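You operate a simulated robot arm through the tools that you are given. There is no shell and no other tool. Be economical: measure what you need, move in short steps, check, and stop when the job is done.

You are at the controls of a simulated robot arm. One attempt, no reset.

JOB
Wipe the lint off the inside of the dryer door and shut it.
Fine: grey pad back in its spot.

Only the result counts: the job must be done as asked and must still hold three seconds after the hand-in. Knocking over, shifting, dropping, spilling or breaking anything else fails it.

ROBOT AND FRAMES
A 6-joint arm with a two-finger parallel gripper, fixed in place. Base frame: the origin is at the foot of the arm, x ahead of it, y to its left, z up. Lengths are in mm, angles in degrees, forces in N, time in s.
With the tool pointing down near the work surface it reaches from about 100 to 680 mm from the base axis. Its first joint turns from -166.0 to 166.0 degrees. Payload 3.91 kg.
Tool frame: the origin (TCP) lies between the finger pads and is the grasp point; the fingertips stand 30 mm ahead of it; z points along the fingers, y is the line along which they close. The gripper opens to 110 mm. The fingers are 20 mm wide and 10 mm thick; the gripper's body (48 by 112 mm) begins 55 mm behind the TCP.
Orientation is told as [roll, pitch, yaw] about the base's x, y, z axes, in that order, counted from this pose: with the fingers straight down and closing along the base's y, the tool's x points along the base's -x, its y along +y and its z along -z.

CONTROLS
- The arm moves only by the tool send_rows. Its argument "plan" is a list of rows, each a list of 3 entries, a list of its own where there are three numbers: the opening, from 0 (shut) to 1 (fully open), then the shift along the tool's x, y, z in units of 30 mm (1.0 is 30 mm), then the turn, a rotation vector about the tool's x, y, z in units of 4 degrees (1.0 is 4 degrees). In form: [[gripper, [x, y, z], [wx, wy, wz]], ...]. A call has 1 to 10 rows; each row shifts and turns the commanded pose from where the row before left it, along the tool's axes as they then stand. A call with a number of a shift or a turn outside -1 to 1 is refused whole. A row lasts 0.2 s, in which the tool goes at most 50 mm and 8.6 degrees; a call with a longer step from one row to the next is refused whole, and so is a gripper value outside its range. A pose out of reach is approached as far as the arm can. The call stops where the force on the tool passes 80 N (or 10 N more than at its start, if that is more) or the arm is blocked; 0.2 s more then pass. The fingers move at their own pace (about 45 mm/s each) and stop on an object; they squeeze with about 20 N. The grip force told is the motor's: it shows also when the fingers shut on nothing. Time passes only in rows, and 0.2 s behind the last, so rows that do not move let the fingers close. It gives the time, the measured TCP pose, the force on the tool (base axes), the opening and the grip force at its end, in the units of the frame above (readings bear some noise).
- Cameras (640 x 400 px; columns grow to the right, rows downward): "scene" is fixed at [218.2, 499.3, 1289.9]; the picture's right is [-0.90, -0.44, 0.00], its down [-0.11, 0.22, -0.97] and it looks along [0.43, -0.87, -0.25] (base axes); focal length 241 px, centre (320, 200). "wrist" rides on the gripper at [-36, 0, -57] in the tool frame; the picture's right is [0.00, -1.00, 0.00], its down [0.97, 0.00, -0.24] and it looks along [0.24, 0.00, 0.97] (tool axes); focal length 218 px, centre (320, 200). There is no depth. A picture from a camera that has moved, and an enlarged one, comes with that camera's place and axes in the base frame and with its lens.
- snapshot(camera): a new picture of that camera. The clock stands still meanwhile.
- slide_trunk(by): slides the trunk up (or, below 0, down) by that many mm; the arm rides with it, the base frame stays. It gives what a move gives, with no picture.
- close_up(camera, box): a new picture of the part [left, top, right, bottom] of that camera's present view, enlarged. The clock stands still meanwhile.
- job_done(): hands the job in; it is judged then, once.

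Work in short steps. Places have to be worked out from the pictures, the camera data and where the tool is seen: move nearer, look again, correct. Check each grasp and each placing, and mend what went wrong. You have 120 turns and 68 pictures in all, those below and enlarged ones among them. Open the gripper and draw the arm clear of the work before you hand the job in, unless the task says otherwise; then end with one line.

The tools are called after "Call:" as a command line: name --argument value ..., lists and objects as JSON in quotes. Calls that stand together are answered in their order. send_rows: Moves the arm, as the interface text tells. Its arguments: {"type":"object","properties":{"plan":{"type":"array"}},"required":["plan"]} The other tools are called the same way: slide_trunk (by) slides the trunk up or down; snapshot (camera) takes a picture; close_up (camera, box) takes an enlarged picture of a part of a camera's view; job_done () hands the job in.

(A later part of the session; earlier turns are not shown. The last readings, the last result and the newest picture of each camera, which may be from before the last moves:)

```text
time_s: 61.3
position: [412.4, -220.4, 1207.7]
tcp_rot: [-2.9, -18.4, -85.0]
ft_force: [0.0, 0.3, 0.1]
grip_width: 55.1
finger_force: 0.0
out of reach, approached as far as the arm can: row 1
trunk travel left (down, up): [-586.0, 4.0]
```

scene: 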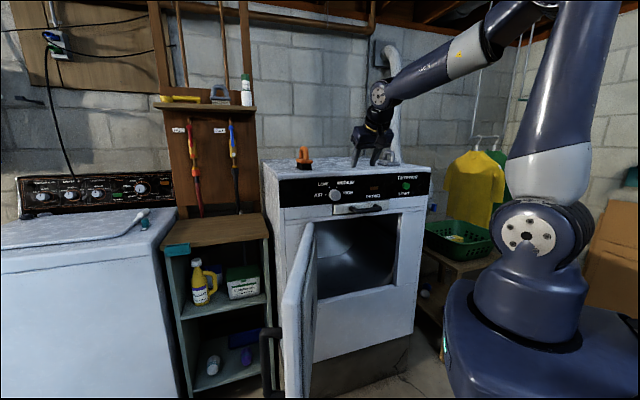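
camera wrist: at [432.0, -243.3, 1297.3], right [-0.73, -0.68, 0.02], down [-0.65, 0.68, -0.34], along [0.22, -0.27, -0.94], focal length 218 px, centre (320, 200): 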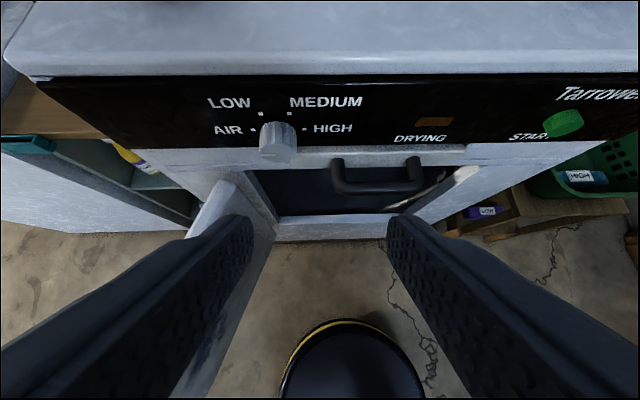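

The pattern — vertical tool blocked, and tilting in the arm plane blocked — fits a flipped wrist whose forearm roll sits at its limit. I'll unflip it in free space by pointing the tool along the forearm and sweeping it from right to left. First I move out radially and yaw.

Call:
send_rows --plan '[[0.3, [-0.43, 0.63, -0.03], [0, 0, 0]], [0.3, [-0.43, 0.63, -0.03], [0, 0, 0]], [0.3, [-0.43, 0.63, -0.03], [0, 0, 0]], [0.3, [-0.43, 0.63, -0.03], [0, 0, 0]], [0.3, [0, 0, 0], [-0.3, 0, -0.9]], [0.3, [0, 0, 0], [-0.3, -0.5, -0.9]], [0.3, [0, 0, 0], [-0.3, -1, -0.9]], [0.3, [0, 0, 0], [-0.4, -1, -0.9]], [0.3, [0, 0, 0], [-0.4, -1, -0.9]]]'

Call:
send_rows --plan '[[0.3, [0, 0, 0], [0, -1, 0]], [0.3, [0, 0, 0], [0, -1, 0]], [0.3, [0, 0, 0], [0, -1, 0]], [0.3, [0, 0, 0], [0, -1, 0]], [0.3, [0, 0, 0], [0, -1, 0]], [0.3, [0, 0, 0], [0, -1, 0]], [0.3, [0, 0, 0], [0, -1, 0]], [0.3, [0, 0, 0], [0, -1, 0]]]'

Call:
snapshot --camera "scene"

```text
time_s: 63.3
position: [492.6, -262.3, 1222.2]
tcp_rot: [-4.3, -31.4, -64.3]
ft_force: [-0.2, 0.0, -0.6]
grip_width: 32.7
finger_force: 0.0
trunk travel left (down, up): [-586.0, 4.0]
```

```text
time_s: 65.1
position: [492.8, -265.2, 1222.3]
tcp_rot: [-8.0, -63.2, -59.5]
ft_force: [0.0, 0.4, 0.2]
grip_width: 33.0
finger_force: 0.0
trunk travel left (down, up): [-586.0, 4.0]
```

```text
32 pictures are left
```

scene: 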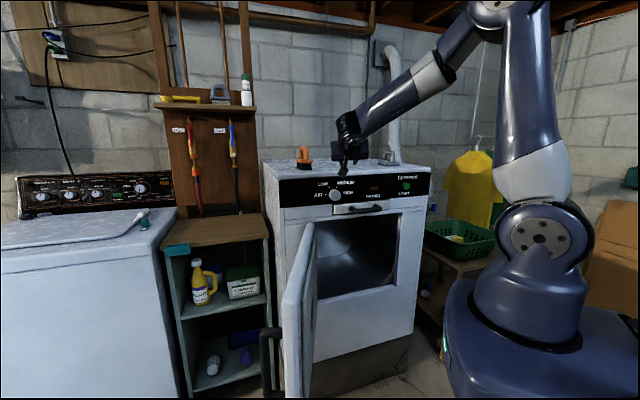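

All reachable now. The forearm slopes about 40° down, so I set the tool's pitch to about 48° and sweep the yaw from right to left through the forearm axis.

Call:
send_rows --plan '[[0.3, [0, 0, 0], [-0.5, 0.95, 0]], [0.3, [0, 0, 0], [-0.5, 0.95, 0]], [0.3, [0, 0, 0], [-0.5, 0.95, 0]], [0.3, [0, 0, 0], [-0.5, 0.95, 0]], [0.3, [0, 0, 0], [-0.74, 0, -0.67]], [0.3, [0, 0, 0], [-0.74, 0, -0.67]], [0.3, [0, 0, 0], [-0.74, 0, -0.67]], [0.3, [0, 0, 0], [-0.74, 0, -0.67]], [0.3, [0, 0, 0], [-0.74, 0, -0.67]]]'

Call:
send_rows --plan '[[0.3, [0, 0, 0], [-0.74, 0, -0.67]], [0.3, [0, 0, 0], [-0.74, 0, -0.67]], [0.3, [0, 0, 0], [-0.74, 0, -0.67]], [0.3, [0, 0, 0], [-0.74, 0, -0.67]], [0.3, [0, 0, 0], [-0.74, 0, -0.67]], [0.3, [0, 0, 0], [-0.74, 0, -0.67]], [0.3, [0, 0, 0], [-0.74, 0, -0.67]], [0.3, [0, 0, 0], [-0.74, 0, -0.67]], [0.3, [0, 0, 0], [-0.74, 0, -0.67]], [0.3, [0, 0, 0], [-0.74, 0, -0.67]]]'

Call:
send_rows --plan '[[0.3, [0, 0, 0], [0, 1, 0]], [0.3, [0, 0, 0], [0, 1, 0]], [0.3, [0, 0, 0], [0, 1, 0]], [0.3, [0, 0, 0], [0, 1, 0]], [0.3, [0, 0, 0], [0, 1, 0]], [0.3, [0, 0, 0], [0, 1, 0]], [0.3, [0, 0, 0], [0, 1, 0]], [0.3, [0, 0, 0], [0, 1, 0]], [0.3, [0, 0, 0], [0, 1, 0]], [0.3, [0, 0, 0], [0, 1, 0]]]'

```text
time_s: 67.1
position: [492.4, -264.2, 1221.8]
tcp_rot: [1.2, -48.4, -40.9]
ft_force: [0.0, 0.0, -0.2]
grip_width: 33.0
finger_force: 0.0
trunk travel left (down, up): [-586.0, 4.0]
```

```text
time_s: 69.3
position: [494.2, -260.0, 1219.9]
tcp_rot: [0.5, -48.6, -36.9]
ft_force: [-0.3, -0.2, 1.3]
grip_width: 32.8
finger_force: 0.0
out of reach, approached as far as the arm can: row 1, 2, 3, 4, 5, 6, 7, 8, 9, 10
trunk travel left (down, up): [-586.0, 4.0]
```

```text
time_s: 71.5
position: [519.3, -151.4, 1163.1]
tcp_rot: [-5.4, -20.4, -37.1]
ft_force: [-0.7, 0.8, 0.4]
grip_width: 33.0
finger_force: 0.1
out of reach, approached as far as the arm can: row 1, 2, 3, 4, 5, 6, 7, 8, 9, 10
trunk travel left (down, up): [-586.0, 4.0]
```

It's blocked below the axis. A cleaner unflip is to raise the tool above the forearm axis, align it in the arm plane, then pitch straight down through the axis. I pitch up first.

Call:
send_rows --plan '[[0.3, [0, 0, 0], [0, -1, 0]], [0.3, [0, 0, 0], [0, -1, 0]], [0.3, [0, 0, 0], [0, -1, 0]], [0.3, [0, 0, 0], [0, -1, 0]], [0.3, [0, 0, 0], [0, -1, 0]], [0.3, [0, 0, 0], [0, -1, 0]], [0.3, [0, 0, 0], [0, -1, 0]], [0.3, [0, 0, 0], [0, -1, 0]], [0.3, [0, 0, 0], [0, -1, 0]], [0.3, [0, 0, 0], [0, -1, 0]]]'

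Call:
send_rows --plan '[[0.3, [0, -0.8, 0], [0, -1, 0]], [0.3, [0, -0.8, 0], [0, -1, 0]], [0.3, [-0.7, -0.8, 0], [0, -1, 0]], [0.3, [-0.7, -0.8, 0], [0, -1, 0]], [0.3, [-0.7, 0, 0], [0, -1, 0]]]'

```text
time_s: 73.7
position: [519.3, -150.4, 1161.9]
tcp_rot: [-7.2, -59.2, -32.2]
ft_force: [-0.2, 0.5, 0.6]
grip_width: 33.0
finger_force: 0.1
trunk travel left (down, up): [-586.0, 4.0]
```

```text
time_s: 74.9
position: [478.4, -234.2, 1227.5]
tcp_rot: [-19.1, -78.7, -19.6]
ft_force: [0.4, -0.8, 0.0]
grip_width: 33.1
finger_force: 0.0
trunk travel left (down, up): [-586.0, 4.0]
```

The tool now points at azimuth −39°, elevation −11°. I raise it to about +14° and turn it into the arm plane (azimuth −26°).

Call:
send_rows --plan '[[0.3, [0, 0, 0], [0, -1, 0]], [0.3, [0, 0, 0], [0, -1, 0]], [0.3, [0, 0, 0], [0, -1, 0]], [0.3, [0, 0, 0], [0, -1, 0]], [0.3, [0, 0, 0], [0, -1, 0]], [0.3, [0, 0, 0], [0, -1, 0]], [0.3, [0, 0, 0], [-0.97, 0, 0.2]], [0.3, [0, 0, 0], [-0.97, 0, 0.2]], [0.3, [0, 0, 0], [-0.97, 0, 0.2]], [0.3, [0, 0, 0], [-0.3, 0, 0]]]'

Call:
snapshot --camera "wrist"

```text
time_s: 77.1
position: [476.0, -236.4, 1227.4]
tcp_rot: [-161.3, -76.8, 136.6]
ft_force: [0.1, -1.1, 0.1]
grip_width: 33.1
finger_force: 0.0
trunk travel left (down, up): [-586.0, 4.0]
```

```text
31 pictures are left
camera wrist: at [421.3, -205.8, 1248.9], right [-0.43, -0.9, 0.07], down [-0.05, -0.06, -1.0], along [0.9, -0.43, -0.02], focal length 218 px, centre (320, 200)
```

wrist: 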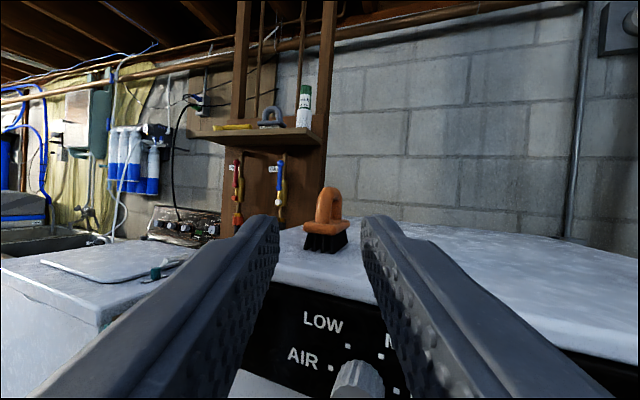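

The tool is in the arm plane, pointing slightly up. I fix the 4° roll and pitch straight down through the forearm axis.

Call:
send_rows --plan '[[0.3, [0, 0, 0], [0, 0, 1]], [0.3, [0, 0, 0], [0, 1, 0]], [0.3, [0, 0, 0], [0, 1, 0]], [0.3, [0, 0, 0], [0, 1, 0]], [0.3, [0, 0, 0], [0, 1, 0]], [0.3, [0, 0, 0], [0, 1, 0]], [0.3, [0, 0, 0], [0, 1, 0]], [0.3, [0, 0, 0], [0, 1, 0]], [0.3, [0, 0, 0], [0, 1, 0]], [0.3, [0, 0, 0], [0, 1, 0]]]'

Call:
send_rows --plan '[[0.3, [0, 0, 0], [0, 1, 0]], [0.3, [0, 0, 0], [0, 1, 0]], [0.3, [0, 0, 0], [0, 1, 0]], [0.3, [0, 0, 0], [0, 1, 0]], [0.3, [0, 0, 0], [0, 1, 0]], [0.3, [0, 0, 0], [0, 1, 0]], [0.3, [0, 0, 0], [0, 1, 0]], [0.3, [0, 0, 0], [0, 1, 0]], [0.3, [0, 0, 0], [0, 1, 0]], [0.3, [0, 0, 0], [0, 1, 0]]]'

Call:
send_rows --plan '[[0.3, [0, 0, 0], [0, 1, 0]], [0.3, [0, 0, 0], [0, 1, 0]], [0.3, [0, 0, 0], [0, 1, 0]], [0.3, [0, 0, 0], [0, 1, 0]], [0.3, [0, 0, 0], [0, 1, 0]], [0.3, [0, 0, 0], [0, 1, 0]]]'

```text
time_s: 79.3
position: [477.4, -236.8, 1227.8]
tcp_rot: [-0.8, -66.4, -23.9]
ft_force: [-0.3, -0.2, -0.2]
grip_width: 33.3
finger_force: 0.1
trunk travel left (down, up): [-586.0, 4.0]
```

```text
time_s: 81.5
position: [484.5, -223.4, 1227.0]
tcp_rot: [2.8, -40.7, -22.1]
ft_force: [-0.5, 0.7, -0.2]
grip_width: 33.0
finger_force: 0.1
out of reach, approached as far as the arm can: row 2, 4, 6
trunk travel left (down, up): [-586.0, 4.0]
```

```text
time_s: 82.9
position: [435.3, -276.7, 1190.9]
tcp_rot: [5.6, -22.7, -21.1]
ft_force: [-0.6, -0.4, -0.2]
grip_width: 33.2
finger_force: 0.1
out of reach, approached as far as the arm can: row 1, 2, 3, 4, 5, 6
trunk travel left (down, up): [-586.0, 4.0]
```

Still flipped: I crossed about 2° off the arm plane. I repeat with a more exact alignment, first pitching back up.

Call:
send_rows --plan '[[0.3, [0, 0, 0], [0, -1, 0]], [0.3, [0, 0, 0], [0, -1, 0]], [0.3, [0, 0, 0], [0, -1, 0]], [0.3, [0, 0, 0], [0, -1, 0]], [0.3, [0, 0, 0], [0, -1, 0]], [0.3, [0, 0, 0], [0, -1, 0]], [0.3, [-0.4, 0, 0.5], [0, -1, 0]], [0.3, [-0.4, 0, 0.5], [0, -1, 0]], [0.3, [-0.4, 0, 0.5], [0, -1, 0]], [0.3, [-0.4, 0, 0.5], [0, -1, 0]]]'

Call:
send_rows --plan '[[0.3, [0, 0, 0], [0, -1, 0]], [0.3, [0, 0, 0], [0, -1, 0]], [0.3, [0, 0, 0], [0, -1, 0]], [0.3, [0, 0, 0], [0, -1, 0]], [0.3, [0, 0, 0], [0, -0.5, 0]]]'

```text
time_s: 85.1
position: [508.8, -301.3, 1192.8]
tcp_rot: [8.2, -61.7, -26.9]
ft_force: [-0.4, 0.2, 0.0]
grip_width: 33.0
finger_force: 0.0
trunk travel left (down, up): [-586.0, 4.0]
```

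```text
time_s: 86.3
position: [508.4, -302.0, 1194.0]
tcp_rot: [21.6, -79.5, -40.8]
ft_force: [-0.7, -0.9, -0.3]
grip_width: 33.1
finger_force: 0.0
trunk travel left (down, up): [-586.0, 4.0]
```

I align the azimuth to −30.7° and level the tool's y axis.

Call:
send_rows --plan '[[0.3, [0, 0, 0], [0, 0, -0.96]], [0.3, [0, 0, 0], [0.98, 0, 0.17]], [0.3, [0, 0, 0], [0.98, 0, 0.17]], [0.3, [0, 0, 0], [0.98, 0, 0.17]], [0.3, [0, 0, 0], [0, 0, 0]], [0.3, [0, 0, 0], [0, 0, 0]]]'

```text
time_s: 87.7
position: [508.5, -301.6, 1192.5]
tcp_rot: [1.0, -80.0, -31.8]
ft_force: [0.0, 0.3, 0.0]
grip_width: 33.0
finger_force: 0.1
trunk travel left (down, up): [-586.0, 4.0]
```

Aligned to about 0.1°. I pitch down through the axis.

Call:
send_rows --plan '[[0.3, [0, 0, 0], [0, 1, 0]], [0.3, [0, 0, 0], [0, 1, 0]], [0.3, [0, 0, 0], [0, 1, 0]], [0.3, [0, 0, 0], [0, 1, 0]], [0.3, [0, 0, 0], [0, 1, 0]], [0.3, [0, 0, 0], [0, 1, 0]], [0.3, [0, 0, 0], [0, 1, 0]], [0.3, [0, 0, 0], [0, 1, 0]], [0.3, [0, 0, 0], [0, 1, 0]], [0.3, [0, 0, 0], [0, 1, 0]]]'

```text
time_s: 89.9
position: [516.7, -290.7, 1192.9]
tcp_rot: [4.4, -56.8, -30.8]
ft_force: [-0.8, 0.1, -0.2]
grip_width: 33.0
finger_force: 0.1
out of reach, approached as far as the arm can: row 5, 6, 7, 8, 9, 10
trunk travel left (down, up): [-586.0, 4.0]
```

The wrist roll clamps just left of the axis. From this clamped state, sweeping the target right and slightly up should carry the wrist bend through zero, so I do that.

Call:
send_rows --plan '[[0.3, [0, 0, 0], [0.84, -0.3, 0.55]], [0.3, [0, 0, 0], [0.84, -0.3, 0.55]], [0.3, [0, 0, 0], [0.84, -0.3, 0.55]], [0.3, [0, 0, 0], [0.84, -0.3, 0.55]], [0.3, [0, 0, 0], [0.84, -0.3, 0.55]], [0.3, [0, 0, 0], [0.84, -0.3, 0.55]], [0.3, [0, 0, 0], [0.84, 0, 0.55]], [0.3, [0, 0, 0], [0.84, 0, 0.55]]]'

```text
time_s: 91.7
position: [524.8, -288.8, 1199.3]
tcp_rot: [10.8, -61.5, -64.2]
ft_force: [0.3, 0.7, 0.0]
grip_width: 33.0
finger_force: 0.1
out of reach, approached as far as the arm can: row 2, 3
trunk travel left (down, up): [-586.0, 4.0]
```

It went through with only two limited rows. I test by pitching down toward vertical.

Call:
send_rows --plan '[[0.3, [0, 0, 0], [0, 1, 0]], [0.3, [0, 0, 0], [0, 1, 0]], [0.3, [0, 0, 0], [0, 1, 0]], [0.3, [0, 0, 0], [0, 1, 0]], [0.3, [0, 0, 0], [0, 1, 0]], [0.3, [0, 0, 0], [0, 1, 0]], [0.3, [0, 0, -0.3], [0, 1, 0]], [0.3, [0, 0, -0.3], [0, 1, 0]], [0.3, [0, 0, -0.3], [0, 1, 0]], [0.3, [0, 0, -0.3], [0, 1, 0]]]'

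Call:
send_rows --plan '[[0.3, [0, 0, -0.3], [0, 1, 0]], [0.3, [0, 0, -0.3], [0, 1, 0]], [0.3, [0, 0, -0.3], [0, 1, 0]], [0.3, [0, 0, -0.3], [0, 1, 0]], [0.3, [0, 0, -0.3], [0, 1, 0]]]'

```text
time_s: 93.9
position: [513.0, -273.5, 1227.3]
tcp_rot: [5.6, -21.6, -56.6]
ft_force: [-0.6, 0.2, -0.5]
grip_width: 33.1
finger_force: 0.0
trunk travel left (down, up): [-586.0, 4.0]
```

```text
time_s: 95.1
position: [502.8, -267.7, 1271.5]
tcp_rot: [5.0, -1.7, -54.8]
ft_force: [-0.5, -0.1, -0.4]
grip_width: 33.2
finger_force: 0.1
trunk travel left (down, up): [-586.0, 4.0]
```

Unflipped: the tool is now vertical. I move sideways toward the pad at the dryer's right.

Call:
send_rows --plan '[[0.6, [-0.17, -0.97, 0], [0, 0, 0]], [0.6, [-0.17, -0.97, 0], [0, 0, 0]], [0.6, [-0.17, -0.97, 0], [0, 0, 0]], [0.6, [-0.17, -0.97, 0], [0, 0, 0]], [0.6, [-0.17, -0.97, 0], [0.6, 0, 0]], [0.6, [-0.17, -0.97, 0], [0.6, 0, 0]], [0.6, [-0.17, -0.97, 0], [0, 0, -0.8]], [0.6, [-0.17, -0.97, 0], [0, 0, -0.8]], [0.6, [0, -0.97, 0], [0, 0, -0.8]], [0.6, [0, -0.97, 0], [0, 0, 0]]]'

Call:
snapshot --camera "wrist"

```text
time_s: 97.3
position: [294.8, -476.4, 1259.7]
tcp_rot: [0.1, -1.8, -45.1]
ft_force: [-0.5, -0.1, -0.3]
grip_width: 66.1
finger_force: 0.1
trunk travel left (down, up): [-586.0, 4.0]
```

```text
30 pictures are left
camera wrist: at [319.8, -499.4, 1317.7], right [-0.71, -0.71, 0.0], down [-0.69, 0.69, 0.21], along [-0.15, 0.15, -0.98], focal length 218 px, centre (320, 200)
```

wrist: 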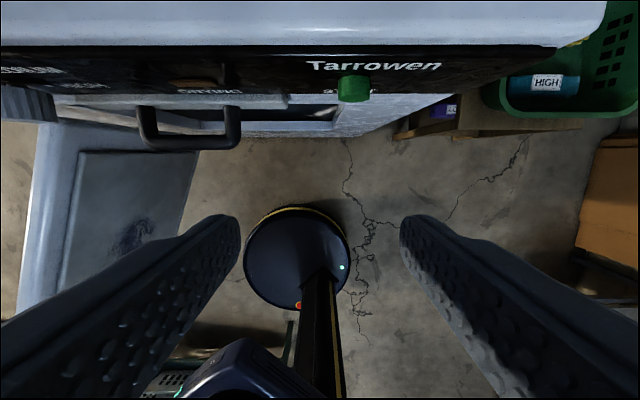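

I advance toward the pad, rising slightly.

Call:
send_rows --plan '[[0.6, [-0.85, 0, -0.3], [0, 0, 0]], [0.6, [-0.85, 0, -0.3], [0, 0, 0]], [0.6, [-0.85, 0, -0.3], [0, 0, 0]], [0.6, [-0.85, 0, 0], [0, 0, 0]]]'

Call:
snapshot --camera "wrist"

```text
time_s: 98.3
position: [353.8, -533.2, 1289.3]
tcp_rot: [0.0, -1.9, -45.3]
ft_force: [0.8, 1.0, 0.4]
grip_width: 66.1
finger_force: 0.1
out of reach, approached as far as the arm can: row 4
trunk travel left (down, up): [-586.0, 4.0]
```

```text
29 pictures are left
camera wrist: at [377.2, -556.2, 1347.7], right [-0.71, -0.7, 0.0], down [-0.69, 0.69, 0.21], along [-0.15, 0.15, -0.98], focal length 218 px, centre (320, 200)
```

wrist: 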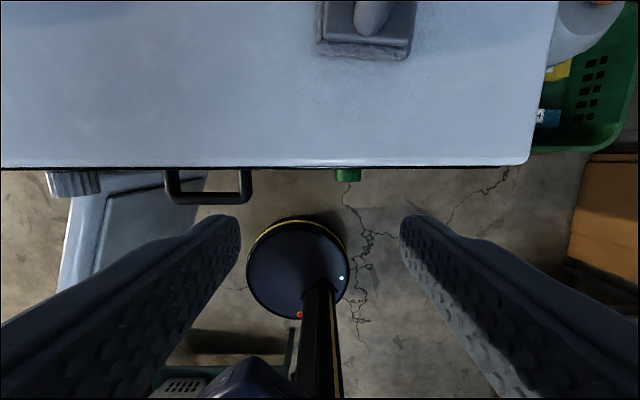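

The pad is about 63 mm wide, its front edge is near u 725, and its handle runs along u (centre v≈−157). It's beyond vertical reach, so I tilt about 40° forward along the handle's line and look again.

Call:
send_rows --plan '[[0.6, [0, 0, 0], [0, -1, 0]], [0.6, [0, 0, 0], [0, -1, 0]], [0.6, [0, 0, 0], [0, -1, 0]], [0.6, [0, 0, 0], [0, -1, 0]], [0.6, [0, 0, 0], [0, -1, 0]], [0.6, [0, 0, 0], [0, -1, 0]], [0.6, [0, 0, 0], [0, -1, 0]], [0.6, [0, -0.4, 0], [0, -1, 0]], [0.6, [0, -0.4, 0], [0, -1, 0]], [0.6, [0, -0.2, 0], [0, -0.6, 0]]]'

Call:
snapshot --camera "wrist"

```text
time_s: 100.5
position: [331.9, -556.0, 1288.5]
tcp_rot: [0.0, -40.2, -45.3]
ft_force: [-0.3, -0.6, 0.3]
grip_width: 66.4
finger_force: 0.1
trunk travel left (down, up): [-586.0, 4.0]
```

```text
28 pictures are left
camera wrist: at [325.1, -548.3, 1354.3], right [-0.71, -0.7, 0.0], down [-0.63, 0.64, -0.45], along [0.31, -0.32, -0.9], focal length 218 px, centre (320, 200)
```

wrist: 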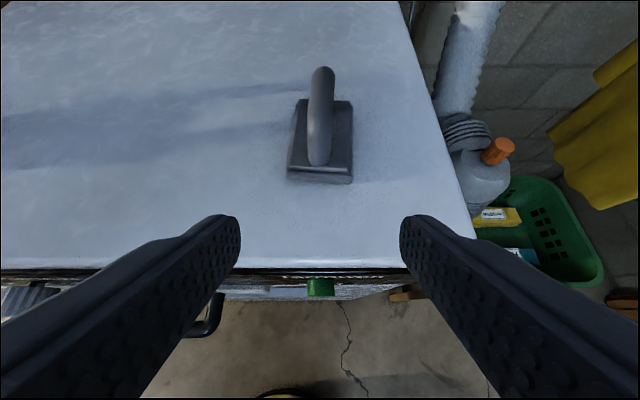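

The handle sits exactly on the image centre line: bar top z≈1237, pad u 727–821. I tilt to 45° and approach along the tool axis, stopping short to check.

Call:
send_rows --plan '[[0.6, [-0.55, 0, 0], [0, -1, 0]], [0.6, [-0.55, 0, 0], [0, -0.2, 0]], [0.6, [-0.55, 0, 0], [0, 0, 0]], [0.6, [0, 0, 0.8], [0, 0, 0]], [0.6, [0, 0, 0.8], [0, 0, 0]], [0.6, [0, 0, 0.8], [0, 0, 0]]]'

Call:
snapshot --camera "wrist"

Call:
close_up --camera "scene" --box '[320, 100, 480, 200]'

```text
time_s: 101.9
position: [393.7, -618.0, 1271.1]
tcp_rot: [0.1, -45.0, -45.2]
ft_force: [-0.3, 0.4, -0.3]
grip_width: 66.1
finger_force: 0.1
trunk travel left (down, up): [-586.0, 4.0]
```

```text
27 pictures are left
camera wrist: at [383.9, -606.6, 1335.8], right [-0.71, -0.7, 0.0], down [-0.6, 0.61, -0.52], along [0.36, -0.37, -0.86], focal length 218 px, centre (320, 200)
```

wrist: 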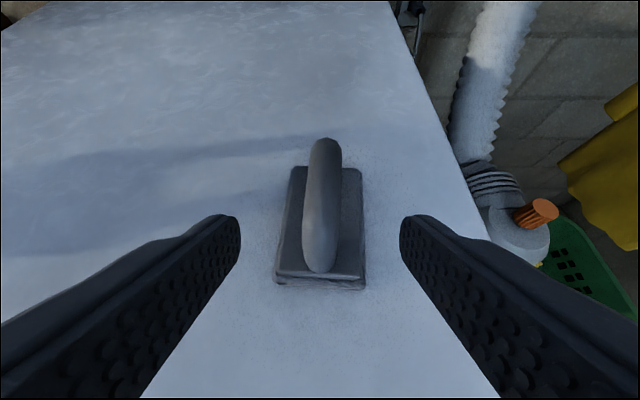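

```text
4.00 times, centred on (400, 150) of scene
camera zoom: at [218.2, 499.3, 1289.9], right [-0.9, -0.44, 0.0], down [-0.11, 0.22, -0.97], along [0.43, -0.87, -0.25], focal length 964 px, centre (0, 400)
```

zoom: 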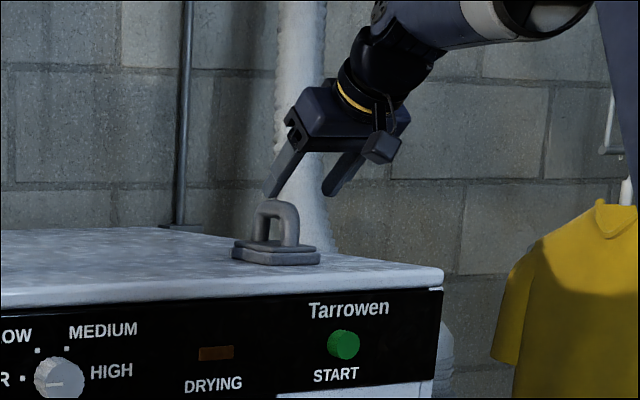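

Well aligned. I advance the last 60 mm and close on the handle.

Call:
send_rows --plan '[[0.6, [0, 0, 0.7], [0, 0, 0]], [0.6, [0, 0, 0.7], [0, 0, 0]], [0.6, [0, 0, 0.6], [0, 0, 0]], [0, [0, 0, 0], [0, 0, 0]], [0, [0, 0, 0], [0, 0, 0]], [0, [0, 0, 0], [0, 0, 0]], [0, [0, 0, 0], [0, 0, 0]], [0, [0, 0, 0], [0, 0, 0]]]'

Call:
snapshot --camera "wrist"

```text
time_s: 103.7
position: [422.5, -646.5, 1228.7]
tcp_rot: [0.0, -45.0, -45.2]
ft_force: [-0.2, -0.2, 0.2]
grip_width: 20.2
finger_force: 20.3
trunk travel left (down, up): [-586.0, 4.0]
```

```text
25 pictures are left
camera wrist: at [412.6, -635.3, 1294.4], right [-0.71, -0.7, 0.0], down [-0.6, 0.61, -0.52], along [0.36, -0.37, -0.86], focal length 218 px, centre (320, 200)
```

wrist: 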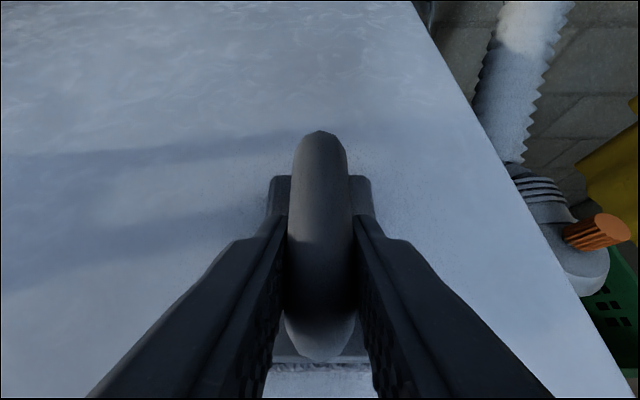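

Gripped at width 20.2. I lift a little, then draw back and up.

Call:
send_rows --plan '[[0, [0, 0, 0], [0, 0, 0]], [0, [-0.35, 0, -0.35], [0, 0, 0]], [0, [-0.1, 0, -0.4], [0, 0, 0]], [0, [0.3, 0, -0.87], [0, 0, 0]], [0, [0.3, 0, -0.87], [0, 0, 0]], [0, [0.3, 0, -0.87], [0, 0, 0]], [0, [0.3, 0, -0.87], [0, 0, 0]], [0, [0.5, 0, -0.7], [0, 0, 0]], [0, [0.5, 0, -0.7], [0, 0, 0]], [0, [0.5, 0, -0.7], [0, 0, 0]]]'

Call:
snapshot --camera "scene"

```text
time_s: 105.9
position: [294.9, -520.0, 1314.6]
tcp_rot: [-0.1, -45.1, -45.3]
ft_force: [0.4, -0.3, -0.6]
grip_width: 19.8
finger_force: 20.2
trunk travel left (down, up): [-586.0, 4.0]
```

```text
24 pictures are left
```

scene: 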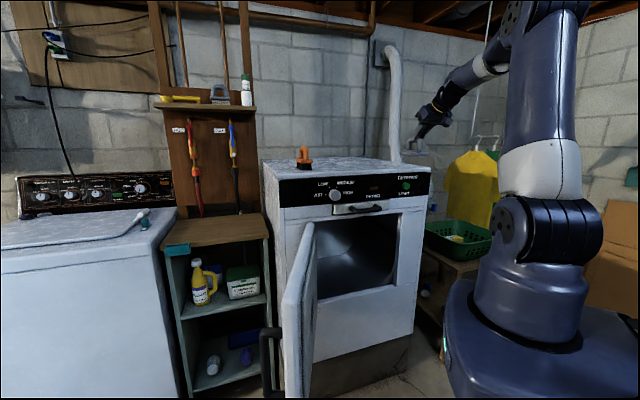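

The pad is held. To wipe, I'll come at the door from above at 45° with the tool turned about, so the pad lies flat on the door. First I bring the tool vertical, then yaw and move left.

Call:
send_rows --plan '[[0, [0, 0, 0], [0, 1, 0]], [0, [0, 0, 0], [0, 1, 0]], [0, [0, 0, 0], [0, 1, 0]], [0, [0, 0, 0], [0, 1, 0]], [0, [0, 0, 0], [0, 1, 0]], [0, [0.3, 0, 0], [0, 1, 0]], [0, [0.4, 0, 0], [0, 1, 0]], [0, [0.5, 0, 0], [0, 1, 0]], [0, [0.5, 0, 0], [0, 1, 0]], [0, [0.5, 0, 0], [0, 1, 0]]]'

Call:
send_rows --plan '[[0, [0.3, 0.8, 0.2], [0, 1, 0]], [0, [0.3, 0.8, 0.2], [0, 0.3, 0]], [0, [0.3, 0.8, 0.2], [0, 0, 1]], [0, [0.3, 0.8, 0.2], [0, 0, 1]], [0, [0.2, 0.9, 0.2], [0, 0, 1]], [0, [0.1, 0.9, 0.2], [0, 0, 1]], [0, [0, 0.9, 0.2], [0, 0, 1]], [0, [0, 0.9, 0.2], [0, 0, 1]], [0, [0, 0.5, 0], [0, 0, 1]], [0, [0, 0.3, 0], [0, 0, 1]]]'

```text
time_s: 108.1
position: [250.1, -475.4, 1297.5]
tcp_rot: [0.0, -5.0, -45.3]
ft_force: [-0.8, -0.4, -1.0]
grip_width: 19.6
finger_force: 20.3
trunk travel left (down, up): [-586.0, 4.0]
```

```text
time_s: 110.3
position: [405.0, -311.8, 1248.4]
tcp_rot: [0.0, 0.2, -77.4]
ft_force: [0.2, 0.6, -0.5]
grip_width: 19.6
finger_force: 20.1
trunk travel left (down, up): [-586.0, 4.0]
```

No limit so far. I continue the yaw in place to about −159°.

Call:
send_rows --plan '[[0, [0, 0, 0], [0, 0, 1]], [0, [0, 0, 0], [0, 0, 1]], [0, [0, 0, 0], [0, 0, 1]], [0, [0, 0, 0], [0, 0, 1]], [0, [0, 0, 0], [0, 0, 1]], [0, [0, 0, 0], [0, 0, 1]], [0, [0, 0, 0], [0, 0, 1]], [0, [0, 0, 0], [0, 0, 1]], [0, [0, 0, 0], [0, 0, 1]], [0, [0, 0, 0], [0, 0, 1]]]'

Call:
send_rows --plan '[[0, [0, 0, 0], [0, 0, 1]], [0, [0, 0, 0], [0, 0, 1]], [0, [0, 0, 0], [0, 0, 1]], [0, [0, 0, 0], [0, 0, 1]], [0, [0, 0, 0], [0, 0, 1]], [0, [0, 0, 0], [0, 0, 1]], [0, [0, 0, 0], [0, 0, 1]], [0, [0, 0, 0], [0, 0, 1]], [0, [0, 0, 0], [0, 0, 1]], [0, [0, 0, 0], [0, 0, 1]]]'

```text
time_s: 112.5
position: [404.6, -313.0, 1247.4]
tcp_rot: [-0.1, 0.0, -117.2]
ft_force: [-1.1, -0.4, -1.0]
grip_width: 19.5
finger_force: 20.1
trunk travel left (down, up): [-586.0, 4.0]
```

```text
time_s: 114.7
position: [404.1, -312.3, 1247.9]
tcp_rot: [-0.3, 0.0, -157.3]
ft_force: [-0.5, -0.2, -1.2]
grip_width: 19.7
finger_force: 20.4
trunk travel left (down, up): [-586.0, 4.0]
```

The yaw succeeded. I move left toward the door's inner side while tilting the tool toward it.

Call:
send_rows --plan '[[0, [0.15, -0.92, 0], [0, 0, 0]], [0, [0.15, -0.92, 0], [0, 0, 0]], [0, [0.15, -0.92, 0], [0, 0, 0]], [0, [0.15, -0.92, 0], [0, 0, 0]], [0, [0.15, -0.92, 0], [0, 0, 0.6]], [0, [0.15, -0.92, 0], [0, 0, 0]], [0, [0.15, -0.92, 0], [0, 0, 0]], [0, [0.15, -0.92, 0], [0, 0, 0]], [0, [0.15, -0.92, 0], [0, 0, 0]]]'

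Call:
send_rows --plan '[[0, [0, 0, 0], [0, 1, 0]], [0, [0, 0, 0], [0, 1, 0]], [0, [0, 0, 0], [0, 1, 0]], [0, [0, 0, 0], [0, 1, 0]], [0, [0, 0, 0], [0, 1, 0]], [0, [0, 0, 0], [0, 1, 0]], [0, [0, 0, 0], [0, 1, 0]], [0, [0, 0, 0], [0, 1, 0]], [0, [0, 0, 0], [0, 1, 0]], [0, [0, 0, 0], [0, 1, 0]]]'

Call:
snapshot --camera "scene"

```text
time_s: 116.7
position: [349.1, -68.0, 1250.4]
tcp_rot: [0.1, 0.0, -159.6]
ft_force: [-0.6, 0.2, 0.7]
grip_width: 19.6
finger_force: 19.9
trunk travel left (down, up): [-586.0, 4.0]
```

```text
time_s: 118.9
position: [355.2, -53.5, 1245.6]
tcp_rot: [-0.8, 39.7, -157.3]
ft_force: [0.1, 0.9, -0.2]
grip_width: 19.7
finger_force: 20.1
trunk travel left (down, up): [-586.0, 4.0]
```

```text
23 pictures are left
```

scene: 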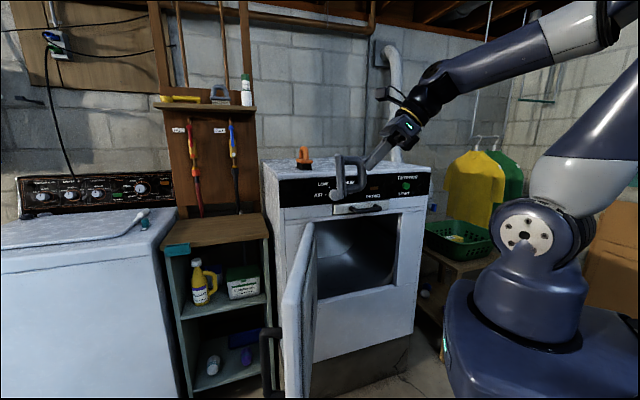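

The pad faces the door with about 80 mm clearance. I lower the trunk by 390 to the lint height.

Call:
slide_trunk --by -390

Call:
send_rows --plan '[[0, [0, 0, 0], [0, 0.6, 0]], [0, [0, 0, 0], [0, 0.7, 0]]]'

Call:
snapshot --camera "wrist"

Call:
close_up --camera "scene" --box '[230, 190, 470, 340]'

```text
time_s: 122.7
position: [354.7, -53.5, 854.5]
tcp_rot: [-1.2, 39.4, -157.6]
ft_force: [-0.2, 0.4, -0.7]
grip_width: 19.5
finger_force: 20.0
trunk travel left (down, up): [-196.0, 394.0]
```

```text
time_s: 123.3
position: [359.7, -38.3, 853.4]
tcp_rot: [-1.8, 44.4, -155.1]
ft_force: [-0.7, 0.5, 0.4]
grip_width: 19.7
finger_force: 20.2
trunk travel left (down, up): [-196.0, 394.0]
```

```text
22 pictures are left
camera wrist: at [301.2, -66.1, 867.7], right [-0.44, 0.9, 0.02], down [0.48, 0.21, 0.85], along [0.76, 0.39, -0.52], focal length 218 px, centre (320, 200)
```

wrist: 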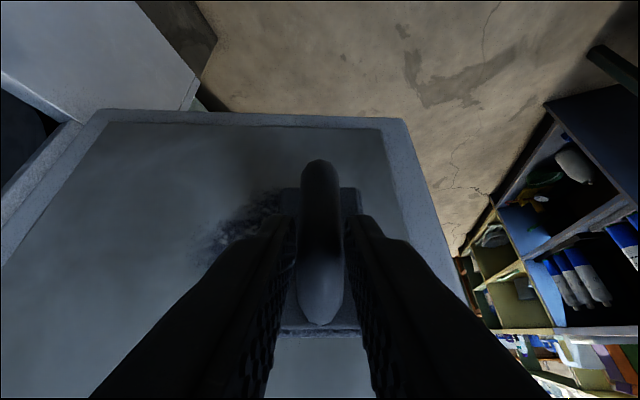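

```text
2.67 times, centred on (350, 265) of scene
camera zoom: at [218.2, 499.3, 1289.9], right [-0.9, -0.44, 0.0], down [-0.11, 0.22, -0.97], along [0.43, -0.87, -0.25], focal length 642 px, centre (240, 27)
```

zoom: 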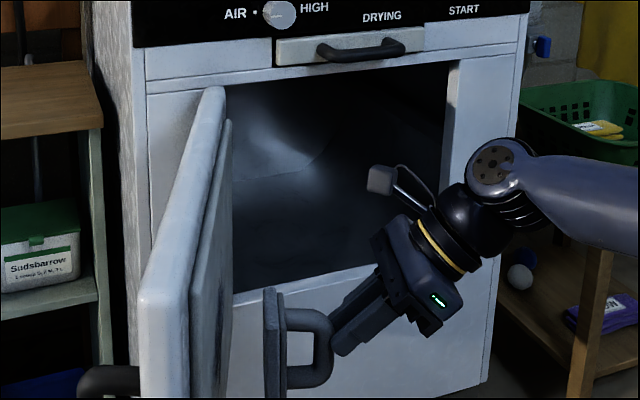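

The pad is nicely parallel to the door. I place the lint at lateral ~45 mm to the hinge side and about z 810, so I shift there and approach until light contact.

Call:
send_rows --plan '[[0, [-0.31, 0.75, 0.31], [0, 0, 0]], [0, [-0.31, 0.75, 0.31], [0, 0, 0]], [0, [0.354, 0, 0.354], [0, 0, 0]], [0, [0.354, 0, 0.354], [0, 0, 0]], [0, [0.354, 0, 0.354], [0, 0, 0]], [0, [0.3, 0, 0.3], [0, 0, 0]]]'

Call:
snapshot --camera "wrist"

Call:
close_up --camera "scene" --box '[270, 210, 430, 330]'

```text
time_s: 124.7
position: [419.9, -86.4, 830.7]
tcp_rot: [-0.4, 45.2, -159.8]
ft_force: [-0.5, 0.1, 0.6]
grip_width: 19.4
finger_force: 19.8
trunk travel left (down, up): [-196.0, 394.0]
```

```text
20 pictures are left
camera wrist: at [359.0, -108.7, 845.2], right [-0.35, 0.94, 0.0], down [0.48, 0.18, 0.86], along [0.8, 0.3, -0.51], focal length 218 px, centre (320, 200)
```

wrist: 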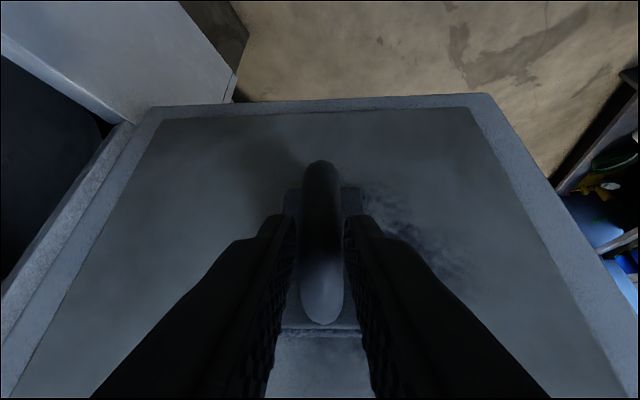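

```text
3.33 times, centred on (350, 270) of scene
camera zoom: at [218.2, 499.3, 1289.9], right [-0.9, -0.44, 0.0], down [-0.11, 0.22, -0.97], along [0.43, -0.87, -0.25], focal length 803 px, centre (220, -33)
```

zoom: 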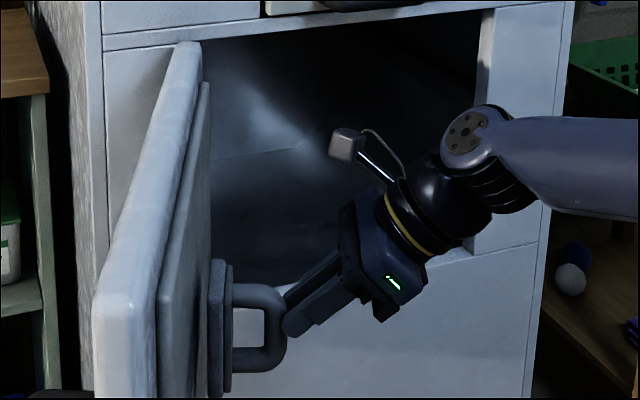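

The pad is close; the lint spans about 130 mm laterally around here. I correct the yaw by 2° and creep into contact.

Call:
send_rows --plan '[[0, [0.14, 0, 0.14], [0.35, 0, -0.35]], [0, [0.14, 0, 0.14], [0, 0, 0]], [0, [0.14, 0, 0.14], [0, 0, 0]], [0, [0.14, 0, 0.14], [0, 0, 0]]]'

Call:
send_rows --plan '[[0, [0.1, 0, 0.1], [0, 0, 0]], [0, [0.1, 0, 0.1], [0, 0, 0]]]'

```text
time_s: 125.7
position: [440.4, -80.1, 831.3]
tcp_rot: [-0.3, 45.2, -157.8]
ft_force: [-10.3, -1.9, -1.0]
grip_width: 19.3
finger_force: 20.4
trunk travel left (down, up): [-196.0, 394.0]
```

```text
time_s: 126.3
position: [448.4, -77.4, 831.2]
tcp_rot: [-0.2, 45.2, -157.8]
ft_force: [-19.5, -4.5, -1.1]
grip_width: 20.2
finger_force: 20.5
trunk travel left (down, up): [-196.0, 394.0]
```

Contact at about 20 N. I wipe laterally: first 30 mm toward the hinge, then a 150 mm stroke back.

Call:
send_rows --plan '[[0, [0, 0.5, 0], [0, 0, 0]], [0, [0, 0.5, 0], [0, 0, 0]], [0, [0, -0.6, 0], [0, 0, 0]], [0, [0, -0.6, 0], [0, 0, 0]], [0, [0, -0.6, 0], [0, 0, 0]], [0, [0, -0.6, 0], [0, 0, 0]], [0, [0, -0.6, 0], [0, 0, 0]], [0, [0, -0.6, 0], [0, 0, 0]], [0, [0, -0.6, 0], [0, 0, 0]], [0, [0, -0.6, 0], [0, 0, 0]]]'

Call:
snapshot --camera "wrist"

```text
time_s: 128.5
position: [405.6, 28.3, 830.8]
tcp_rot: [-0.3, 45.2, -157.8]
ft_force: [-14.1, -11.9, -0.3]
grip_width: 19.8
finger_force: 20.0
trunk travel left (down, up): [-196.0, 394.0]
```

```text
18 pictures are left
camera wrist: at [345.3, 5.0, 847.0], right [-0.38, 0.92, 0.0], down [0.48, 0.19, 0.86], along [0.79, 0.33, -0.51], focal length 218 px, centre (320, 200)
```

wrist: 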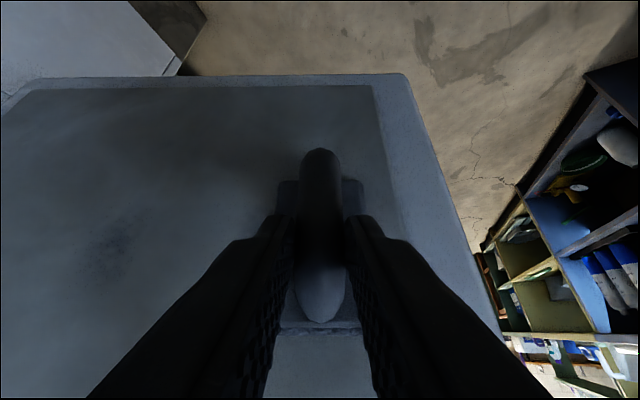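

The lint is mostly gone; a faint patch remains about 120 mm toward the hinge. I stroke back across it.

Call:
send_rows --plan '[[0, [0, 0.65, 0], [0, 0, 0]], [0, [0, 0.65, 0], [0, 0, 0]], [0, [0, 0.65, 0], [0, 0, 0]], [0, [0, 0.65, 0], [0, 0, 0]], [0, [0, 0.65, 0], [0, 0, 0]], [0, [0, 0.65, 0], [0, 0, 0]], [0, [0, 0.65, 0], [0, 0, 0]], [0, [0, 0.65, 0], [0, 0, 0]]]'

Call:
send_rows --plan '[[0, [-0.3, 0, 0.3], [0, 0, 0]], [0, [-0.3, 0, 0.3], [0, 0, 0]], [0, [0, -0.65, 0], [0, 0, 0]], [0, [0, -0.65, 0], [0, 0, 0]], [0, [0, -0.65, 0], [0, 0, 0]], [0, [0, -0.65, 0], [0, 0, 0]], [0, [0, -0.65, 0], [0, 0, 0]], [0, [0, -0.65, 0], [0, 0, 0]], [0, [0, -0.65, 0], [0, 0, 0]], [0, [0, -0.65, 0], [0, 0, 0]]]'

Call:
snapshot --camera "wrist"

```text
time_s: 130.3
position: [465.8, -114.8, 831.8]
tcp_rot: [-0.2, 45.3, -157.7]
ft_force: [-0.2, 0.0, -0.7]
grip_width: 20.1
finger_force: 20.2
trunk travel left (down, up): [-196.0, 394.0]
```

```text
time_s: 132.5
position: [405.7, 29.2, 805.9]
tcp_rot: [-0.2, 45.3, -157.9]
ft_force: [-13.2, -9.7, 0.3]
grip_width: 19.9
finger_force: 19.6
trunk travel left (down, up): [-196.0, 394.0]
```

```text
17 pictures are left
camera wrist: at [345.6, 5.9, 820.3], right [-0.38, 0.92, 0.0], down [0.48, 0.19, 0.86], along [0.79, 0.33, -0.51], focal length 218 px, centre (320, 200)
```

wrist: 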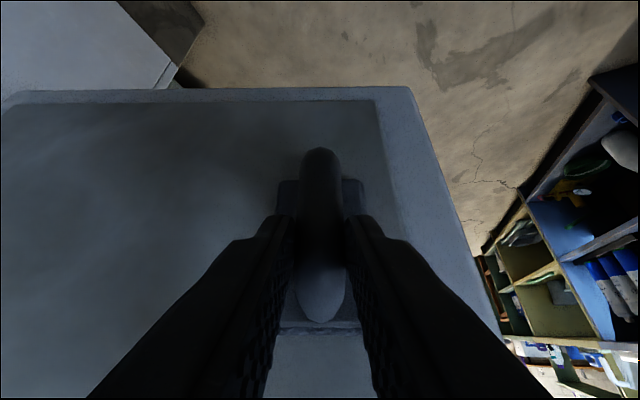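

No visible lint remains in view. I make one more pass a bit higher, keeping pressure toward the hinge side.

Call:
send_rows --plan '[[0, [0.35, 0, -0.35], [0, 0, 0]], [0, [0.35, 0, -0.35], [0, 0, 0]], [0, [0.35, 0, -0.35], [0, 0, 0]], [0, [0.03, 0.7, 0.03], [0, 0, 0]], [0, [0.03, 0.7, 0.03], [0, 0, 0]], [0, [0.03, 0.7, 0.03], [0, 0, 0]], [0, [0.03, 0.7, 0.03], [0, 0, 0]], [0, [0.03, 0.7, 0.03], [0, 0, 0]], [0, [0.03, 0.7, 0.03], [0, 0, 0]], [0, [0.03, 0.7, 0.03], [0, 0, 0]]]'

Call:
send_rows --plan '[[0, [-0.35, -0.3, 0.35], [0, 0, 0]], [0, [-0.35, -0.6, 0.35], [0, 0, 0]], [0, [-0.03, -0.7, -0.03], [0, 0, 0]], [0, [-0.03, -0.7, -0.03], [0, 0, 0]], [0, [-0.03, -0.7, -0.03], [0, 0, 0]], [0, [-0.5, 0, -0.5], [0, 0, 0]], [0, [-0.6, 0, -0.6], [0, 0, 0]], [0, [-0.6, 0, -0.6], [0, 0, 0]], [0, [-0.6, 0, -0.6], [0, 0, 0]]]'

Call:
snapshot --camera "wrist"

```text
time_s: 134.7
position: [470.4, -103.3, 851.0]
tcp_rot: [-0.1, 45.1, -157.7]
ft_force: [-16.7, -2.8, -1.9]
grip_width: 20.0
finger_force: 20.2
trunk travel left (down, up): [-196.0, 394.0]
```

```text
time_s: 136.7
position: [347.1, -41.7, 815.7]
tcp_rot: [-2.0, 44.5, -155.3]
ft_force: [-0.2, -0.7, -0.6]
grip_width: 19.8
finger_force: 20.5
trunk travel left (down, up): [-196.0, 394.0]
```

```text
16 pictures are left
camera wrist: at [288.6, -68.6, 830.3], right [-0.44, 0.9, 0.02], down [0.48, 0.21, 0.85], along [0.76, 0.38, -0.52], focal length 218 px, centre (320, 200)
```

wrist: 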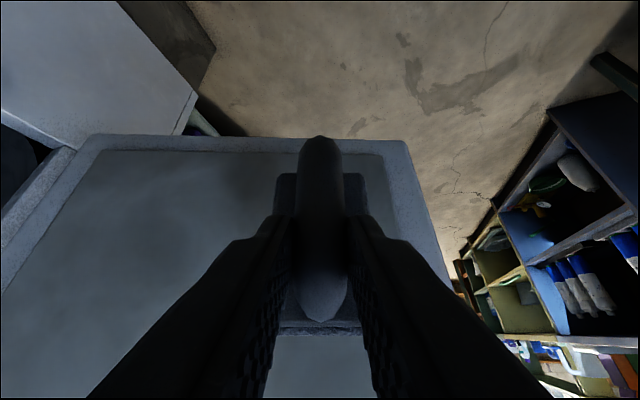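

The visible area is clean. I raise the trunk back up and check the rest of the door from above.

Call:
slide_trunk --by 390

Call:
send_rows --plan '[[0, [0, 0, -0.3], [0, -1, 0]], [0, [0, 0, -0.3], [0, -1, 0]], [0, [0, 0, -0.3], [0, -1, 0]], [0, [0, 0, -0.3], [0, -1, 0]], [0, [0, 0, 0], [0, -1, 0]], [0, [0, 0, 0], [0, -1, 0]], [0, [0, 0, 0], [0, -1, 0]], [0, [0, 0, 0], [0, -1, 0]], [0, [0, 0, 0], [0, -1, 0]], [0, [0, 0, 0], [0, -1, 0]]]'

Call:
snapshot --camera "wrist"

```text
time_s: 140.4
position: [346.7, -36.4, 1204.6]
tcp_rot: [-1.7, 44.5, -154.5]
ft_force: [-0.4, -1.1, -0.6]
grip_width: 20.1
finger_force: 20.1
trunk travel left (down, up): [-586.0, 4.0]
```

```text
time_s: 142.6
position: [321.3, -65.1, 1237.7]
tcp_rot: [-0.1, 5.1, -157.7]
ft_force: [-1.3, -0.7, -0.5]
grip_width: 20.0
finger_force: 20.6
trunk travel left (down, up): [-586.0, 4.0]
```

```text
15 pictures are left
camera wrist: at [284.1, -80.5, 1292.2], right [-0.38, 0.93, 0.0], down [0.88, 0.36, 0.33], along [0.3, 0.13, -0.95], focal length 218 px, centre (320, 200)
```

wrist: 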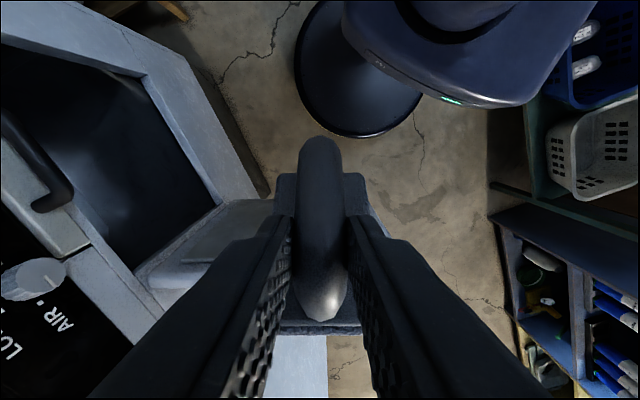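

I reverse the route: move back right, then yaw back to −45°.

Call:
send_rows --plan '[[0, [-0.06, 0.96, 0], [0, -0.6, 0]], [0, [-0.06, 0.96, 0], [0, -0.6, 0]], [0, [-0.06, 0.96, 0], [0, 0, 0]], [0, [-0.06, 0.96, 0], [0, 0, 0]], [0, [-0.06, 0.96, 0], [0, 0, 0]], [0, [-0.06, 0.96, 0], [0, 0, 0]], [0, [-0.06, 0.96, 0], [0, 0, 0]], [0, [-0.06, 0.96, 0], [0, 0, 0]], [0, [-0.06, 0.96, 0], [0, 0, 0]]]'

Call:
send_rows --plan '[[0, [0, 0, 0], [0, 0, -1]], [0, [0, 0, 0], [0, 0, -1]], [0, [0, 0, 0], [0, 0, -1]], [0, [0, 0, 0], [0, 0, -1]], [0, [0, 0, 0], [0, 0, -1]], [0, [0, 0, 0], [0, 0, -1]], [0, [0, 0, 0], [0, 0, -1]], [0, [0, 0, 0], [0, 0, -1]], [0, [0, 0, 0], [0, 0, -1]], [0, [0, 0, 0], [0, 0, -1]]]'

Call:
send_rows --plan '[[0, [0, 0, 0], [0, 0, -1]], [0, [0, 0, 0], [0, 0, -1]], [0, [0, 0, 0], [0, 0, -1]], [0, [0, 0, 0], [0, 0, -1]], [0, [0, 0, 0], [0, 0, -1]], [0, [0, 0, 0], [0, 0, -1]], [0, [0, 0, 0], [0, 0, -1]], [0, [0, 0, 0], [0, 0, -1]], [0, [0, 0, 0], [0, 0, -1]], [0, [0, 0, 0], [0, 0, -1]]]'

```text
time_s: 144.6
position: [405.7, -312.9, 1237.0]
tcp_rot: [-0.1, 0.4, -157.6]
ft_force: [-0.3, 0.5, -0.9]
grip_width: 19.9
finger_force: 19.9
trunk travel left (down, up): [-586.0, 4.0]
```

```text
time_s: 146.8
position: [405.2, -311.8, 1237.3]
tcp_rot: [0.1, 0.4, -117.6]
ft_force: [1.1, 0.0, -0.7]
grip_width: 20.1
finger_force: 20.2
trunk travel left (down, up): [-586.0, 4.0]
```

```text
time_s: 149.0
position: [405.5, -312.5, 1236.8]
tcp_rot: [0.4, 0.2, -77.6]
ft_force: [0.3, -0.6, -0.6]
grip_width: 19.9
finger_force: 20.0
trunk travel left (down, up): [-586.0, 4.0]
```

I finish the yaw and move back over to the pad's side.

Call:
send_rows --plan '[[0, [0, 0, 0], [0, 0, -1]], [0, [0, 0, 0], [0, 0, -1]], [0, [0, 0, 0], [0, 0, -1]], [0, [0, 0, 0], [0, 0, -1]], [0, [0, 0, 0], [0, 0, -1]], [0, [0, 0, 0], [0, 0, -1]], [0, [0, 0, 0], [0, 0, -1]], [0, [0, 0, 0], [0, 0, -1]], [0, [0, 0, 0], [0, 0, -0.1]]]'

Call:
send_rows --plan '[[0, [0, -0.93, -0.27], [0, 0, 0]], [0, [0, -0.93, -0.27], [0, 0, 0]], [0, [0, -0.93, -0.27], [0, 0, 0]], [0, [0, -0.93, -0.27], [0, 0, 0]], [0, [0, -0.93, -0.27], [0, 0, 0]], [0, [0, -0.93, -0.27], [0, 0, 0]], [0, [0, -0.93, -0.27], [0, 0, 0]], [0, [0, -0.93, -0.27], [0, -0.5, 0]]]'

Call:
send_rows --plan '[[0, [-0.3, 0, 0], [0, -1, 0]], [0, [-0.3, 0, 0], [0, -1, 0]], [0, [-0.3, 0, 0], [0, -1, 0]], [0, [-0.3, 0, 0], [0, -1, 0]], [0, [-0.3, 0, 0], [0, -1, 0]], [0, [0, 0, 0], [0, -1, 0]], [0, [0, 0, 0], [0, -1, 0]], [0, [0, 0, 0], [0, -1, 0]], [0, [0, 0, 0], [0, -1, 0]], [0, [0, 0, 0], [0, -1, 0]]]'

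```text
time_s: 151.0
position: [404.2, -310.6, 1237.5]
tcp_rot: [0.4, 0.0, -45.0]
ft_force: [0.1, 0.9, -0.2]
grip_width: 20.0
finger_force: 20.3
trunk travel left (down, up): [-586.0, 4.0]
```

```text
time_s: 152.8
position: [246.2, -469.8, 1301.4]
tcp_rot: [0.4, -2.0, -45.2]
ft_force: [0.3, -0.3, -0.9]
grip_width: 20.1
finger_force: 20.1
trunk travel left (down, up): [-586.0, 4.0]
```

```text
time_s: 155.0
position: [277.2, -501.8, 1308.8]
tcp_rot: [0.5, -42.1, -45.6]
ft_force: [-0.5, 0.5, -1.7]
grip_width: 20.1
finger_force: 19.6
trunk travel left (down, up): [-586.0, 4.0]
```

I return to the pre-place pose and check the pad's attitude.

Call:
send_rows --plan '[[0, [-0.49, 0, 0.79], [0, -0.72, 0]], [0, [-0.49, 0, 0.79], [0, 0, -0.1]], [0, [-0.49, 0, 0.79], [0, 0, 0]], [0, [-0.49, 0, 0.79], [0, 0, 0]], [0, [-0.49, 0, 0.79], [0, 0, 0]], [0, [-0.49, 0, 0.7], [0, 0, 0]]]'

Call:
close_up --camera "scene" --box '[320, 100, 480, 200]'

```text
time_s: 156.4
position: [391.7, -614.1, 1269.4]
tcp_rot: [0.1, -44.9, -45.0]
ft_force: [-0.3, -0.1, -0.9]
grip_width: 20.3
finger_force: 20.3
trunk travel left (down, up): [-586.0, 4.0]
```

```text
4.00 times, centred on (400, 150) of scene
camera zoom: at [218.2, 499.3, 1289.9], right [-0.9, -0.44, 0.0], down [-0.11, 0.22, -0.97], along [0.43, -0.87, -0.25], focal length 964 px, centre (0, 400)
```

zoom: 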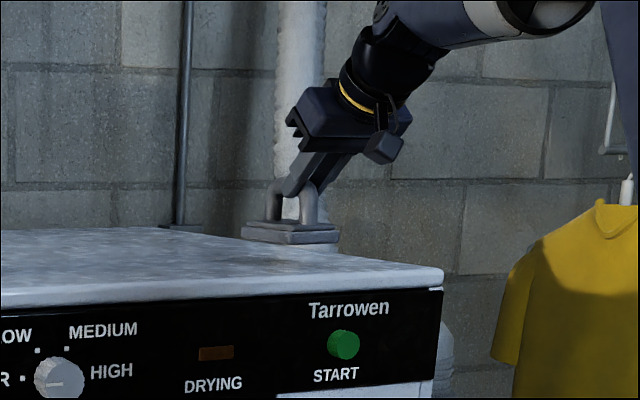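

The pad is level. I bring it over its spot and set it straight down over the last millimetres.

Call:
send_rows --plan '[[0, [-0.24, -0.04, 0.6], [0, 0, 0]], [0, [0, 0, 0.6], [0, 0, 0]], [0, [0, 0, 0.66], [0, 0, 0]], [0, [0, 0, 0], [0, 0, 0]], [0, [0.07, 0, 0.07], [0, 0, 0]], [0, [0.07, 0, 0.07], [0, 0, 0]]]'

```text
time_s: 157.8
position: [421.7, -647.1, 1232.3]
tcp_rot: [0.1, -45.1, -45.0]
ft_force: [-1.1, -2.7, 18.1]
grip_width: 20.6
finger_force: 19.7
trunk travel left (down, up): [-586.0, 4.0]
```

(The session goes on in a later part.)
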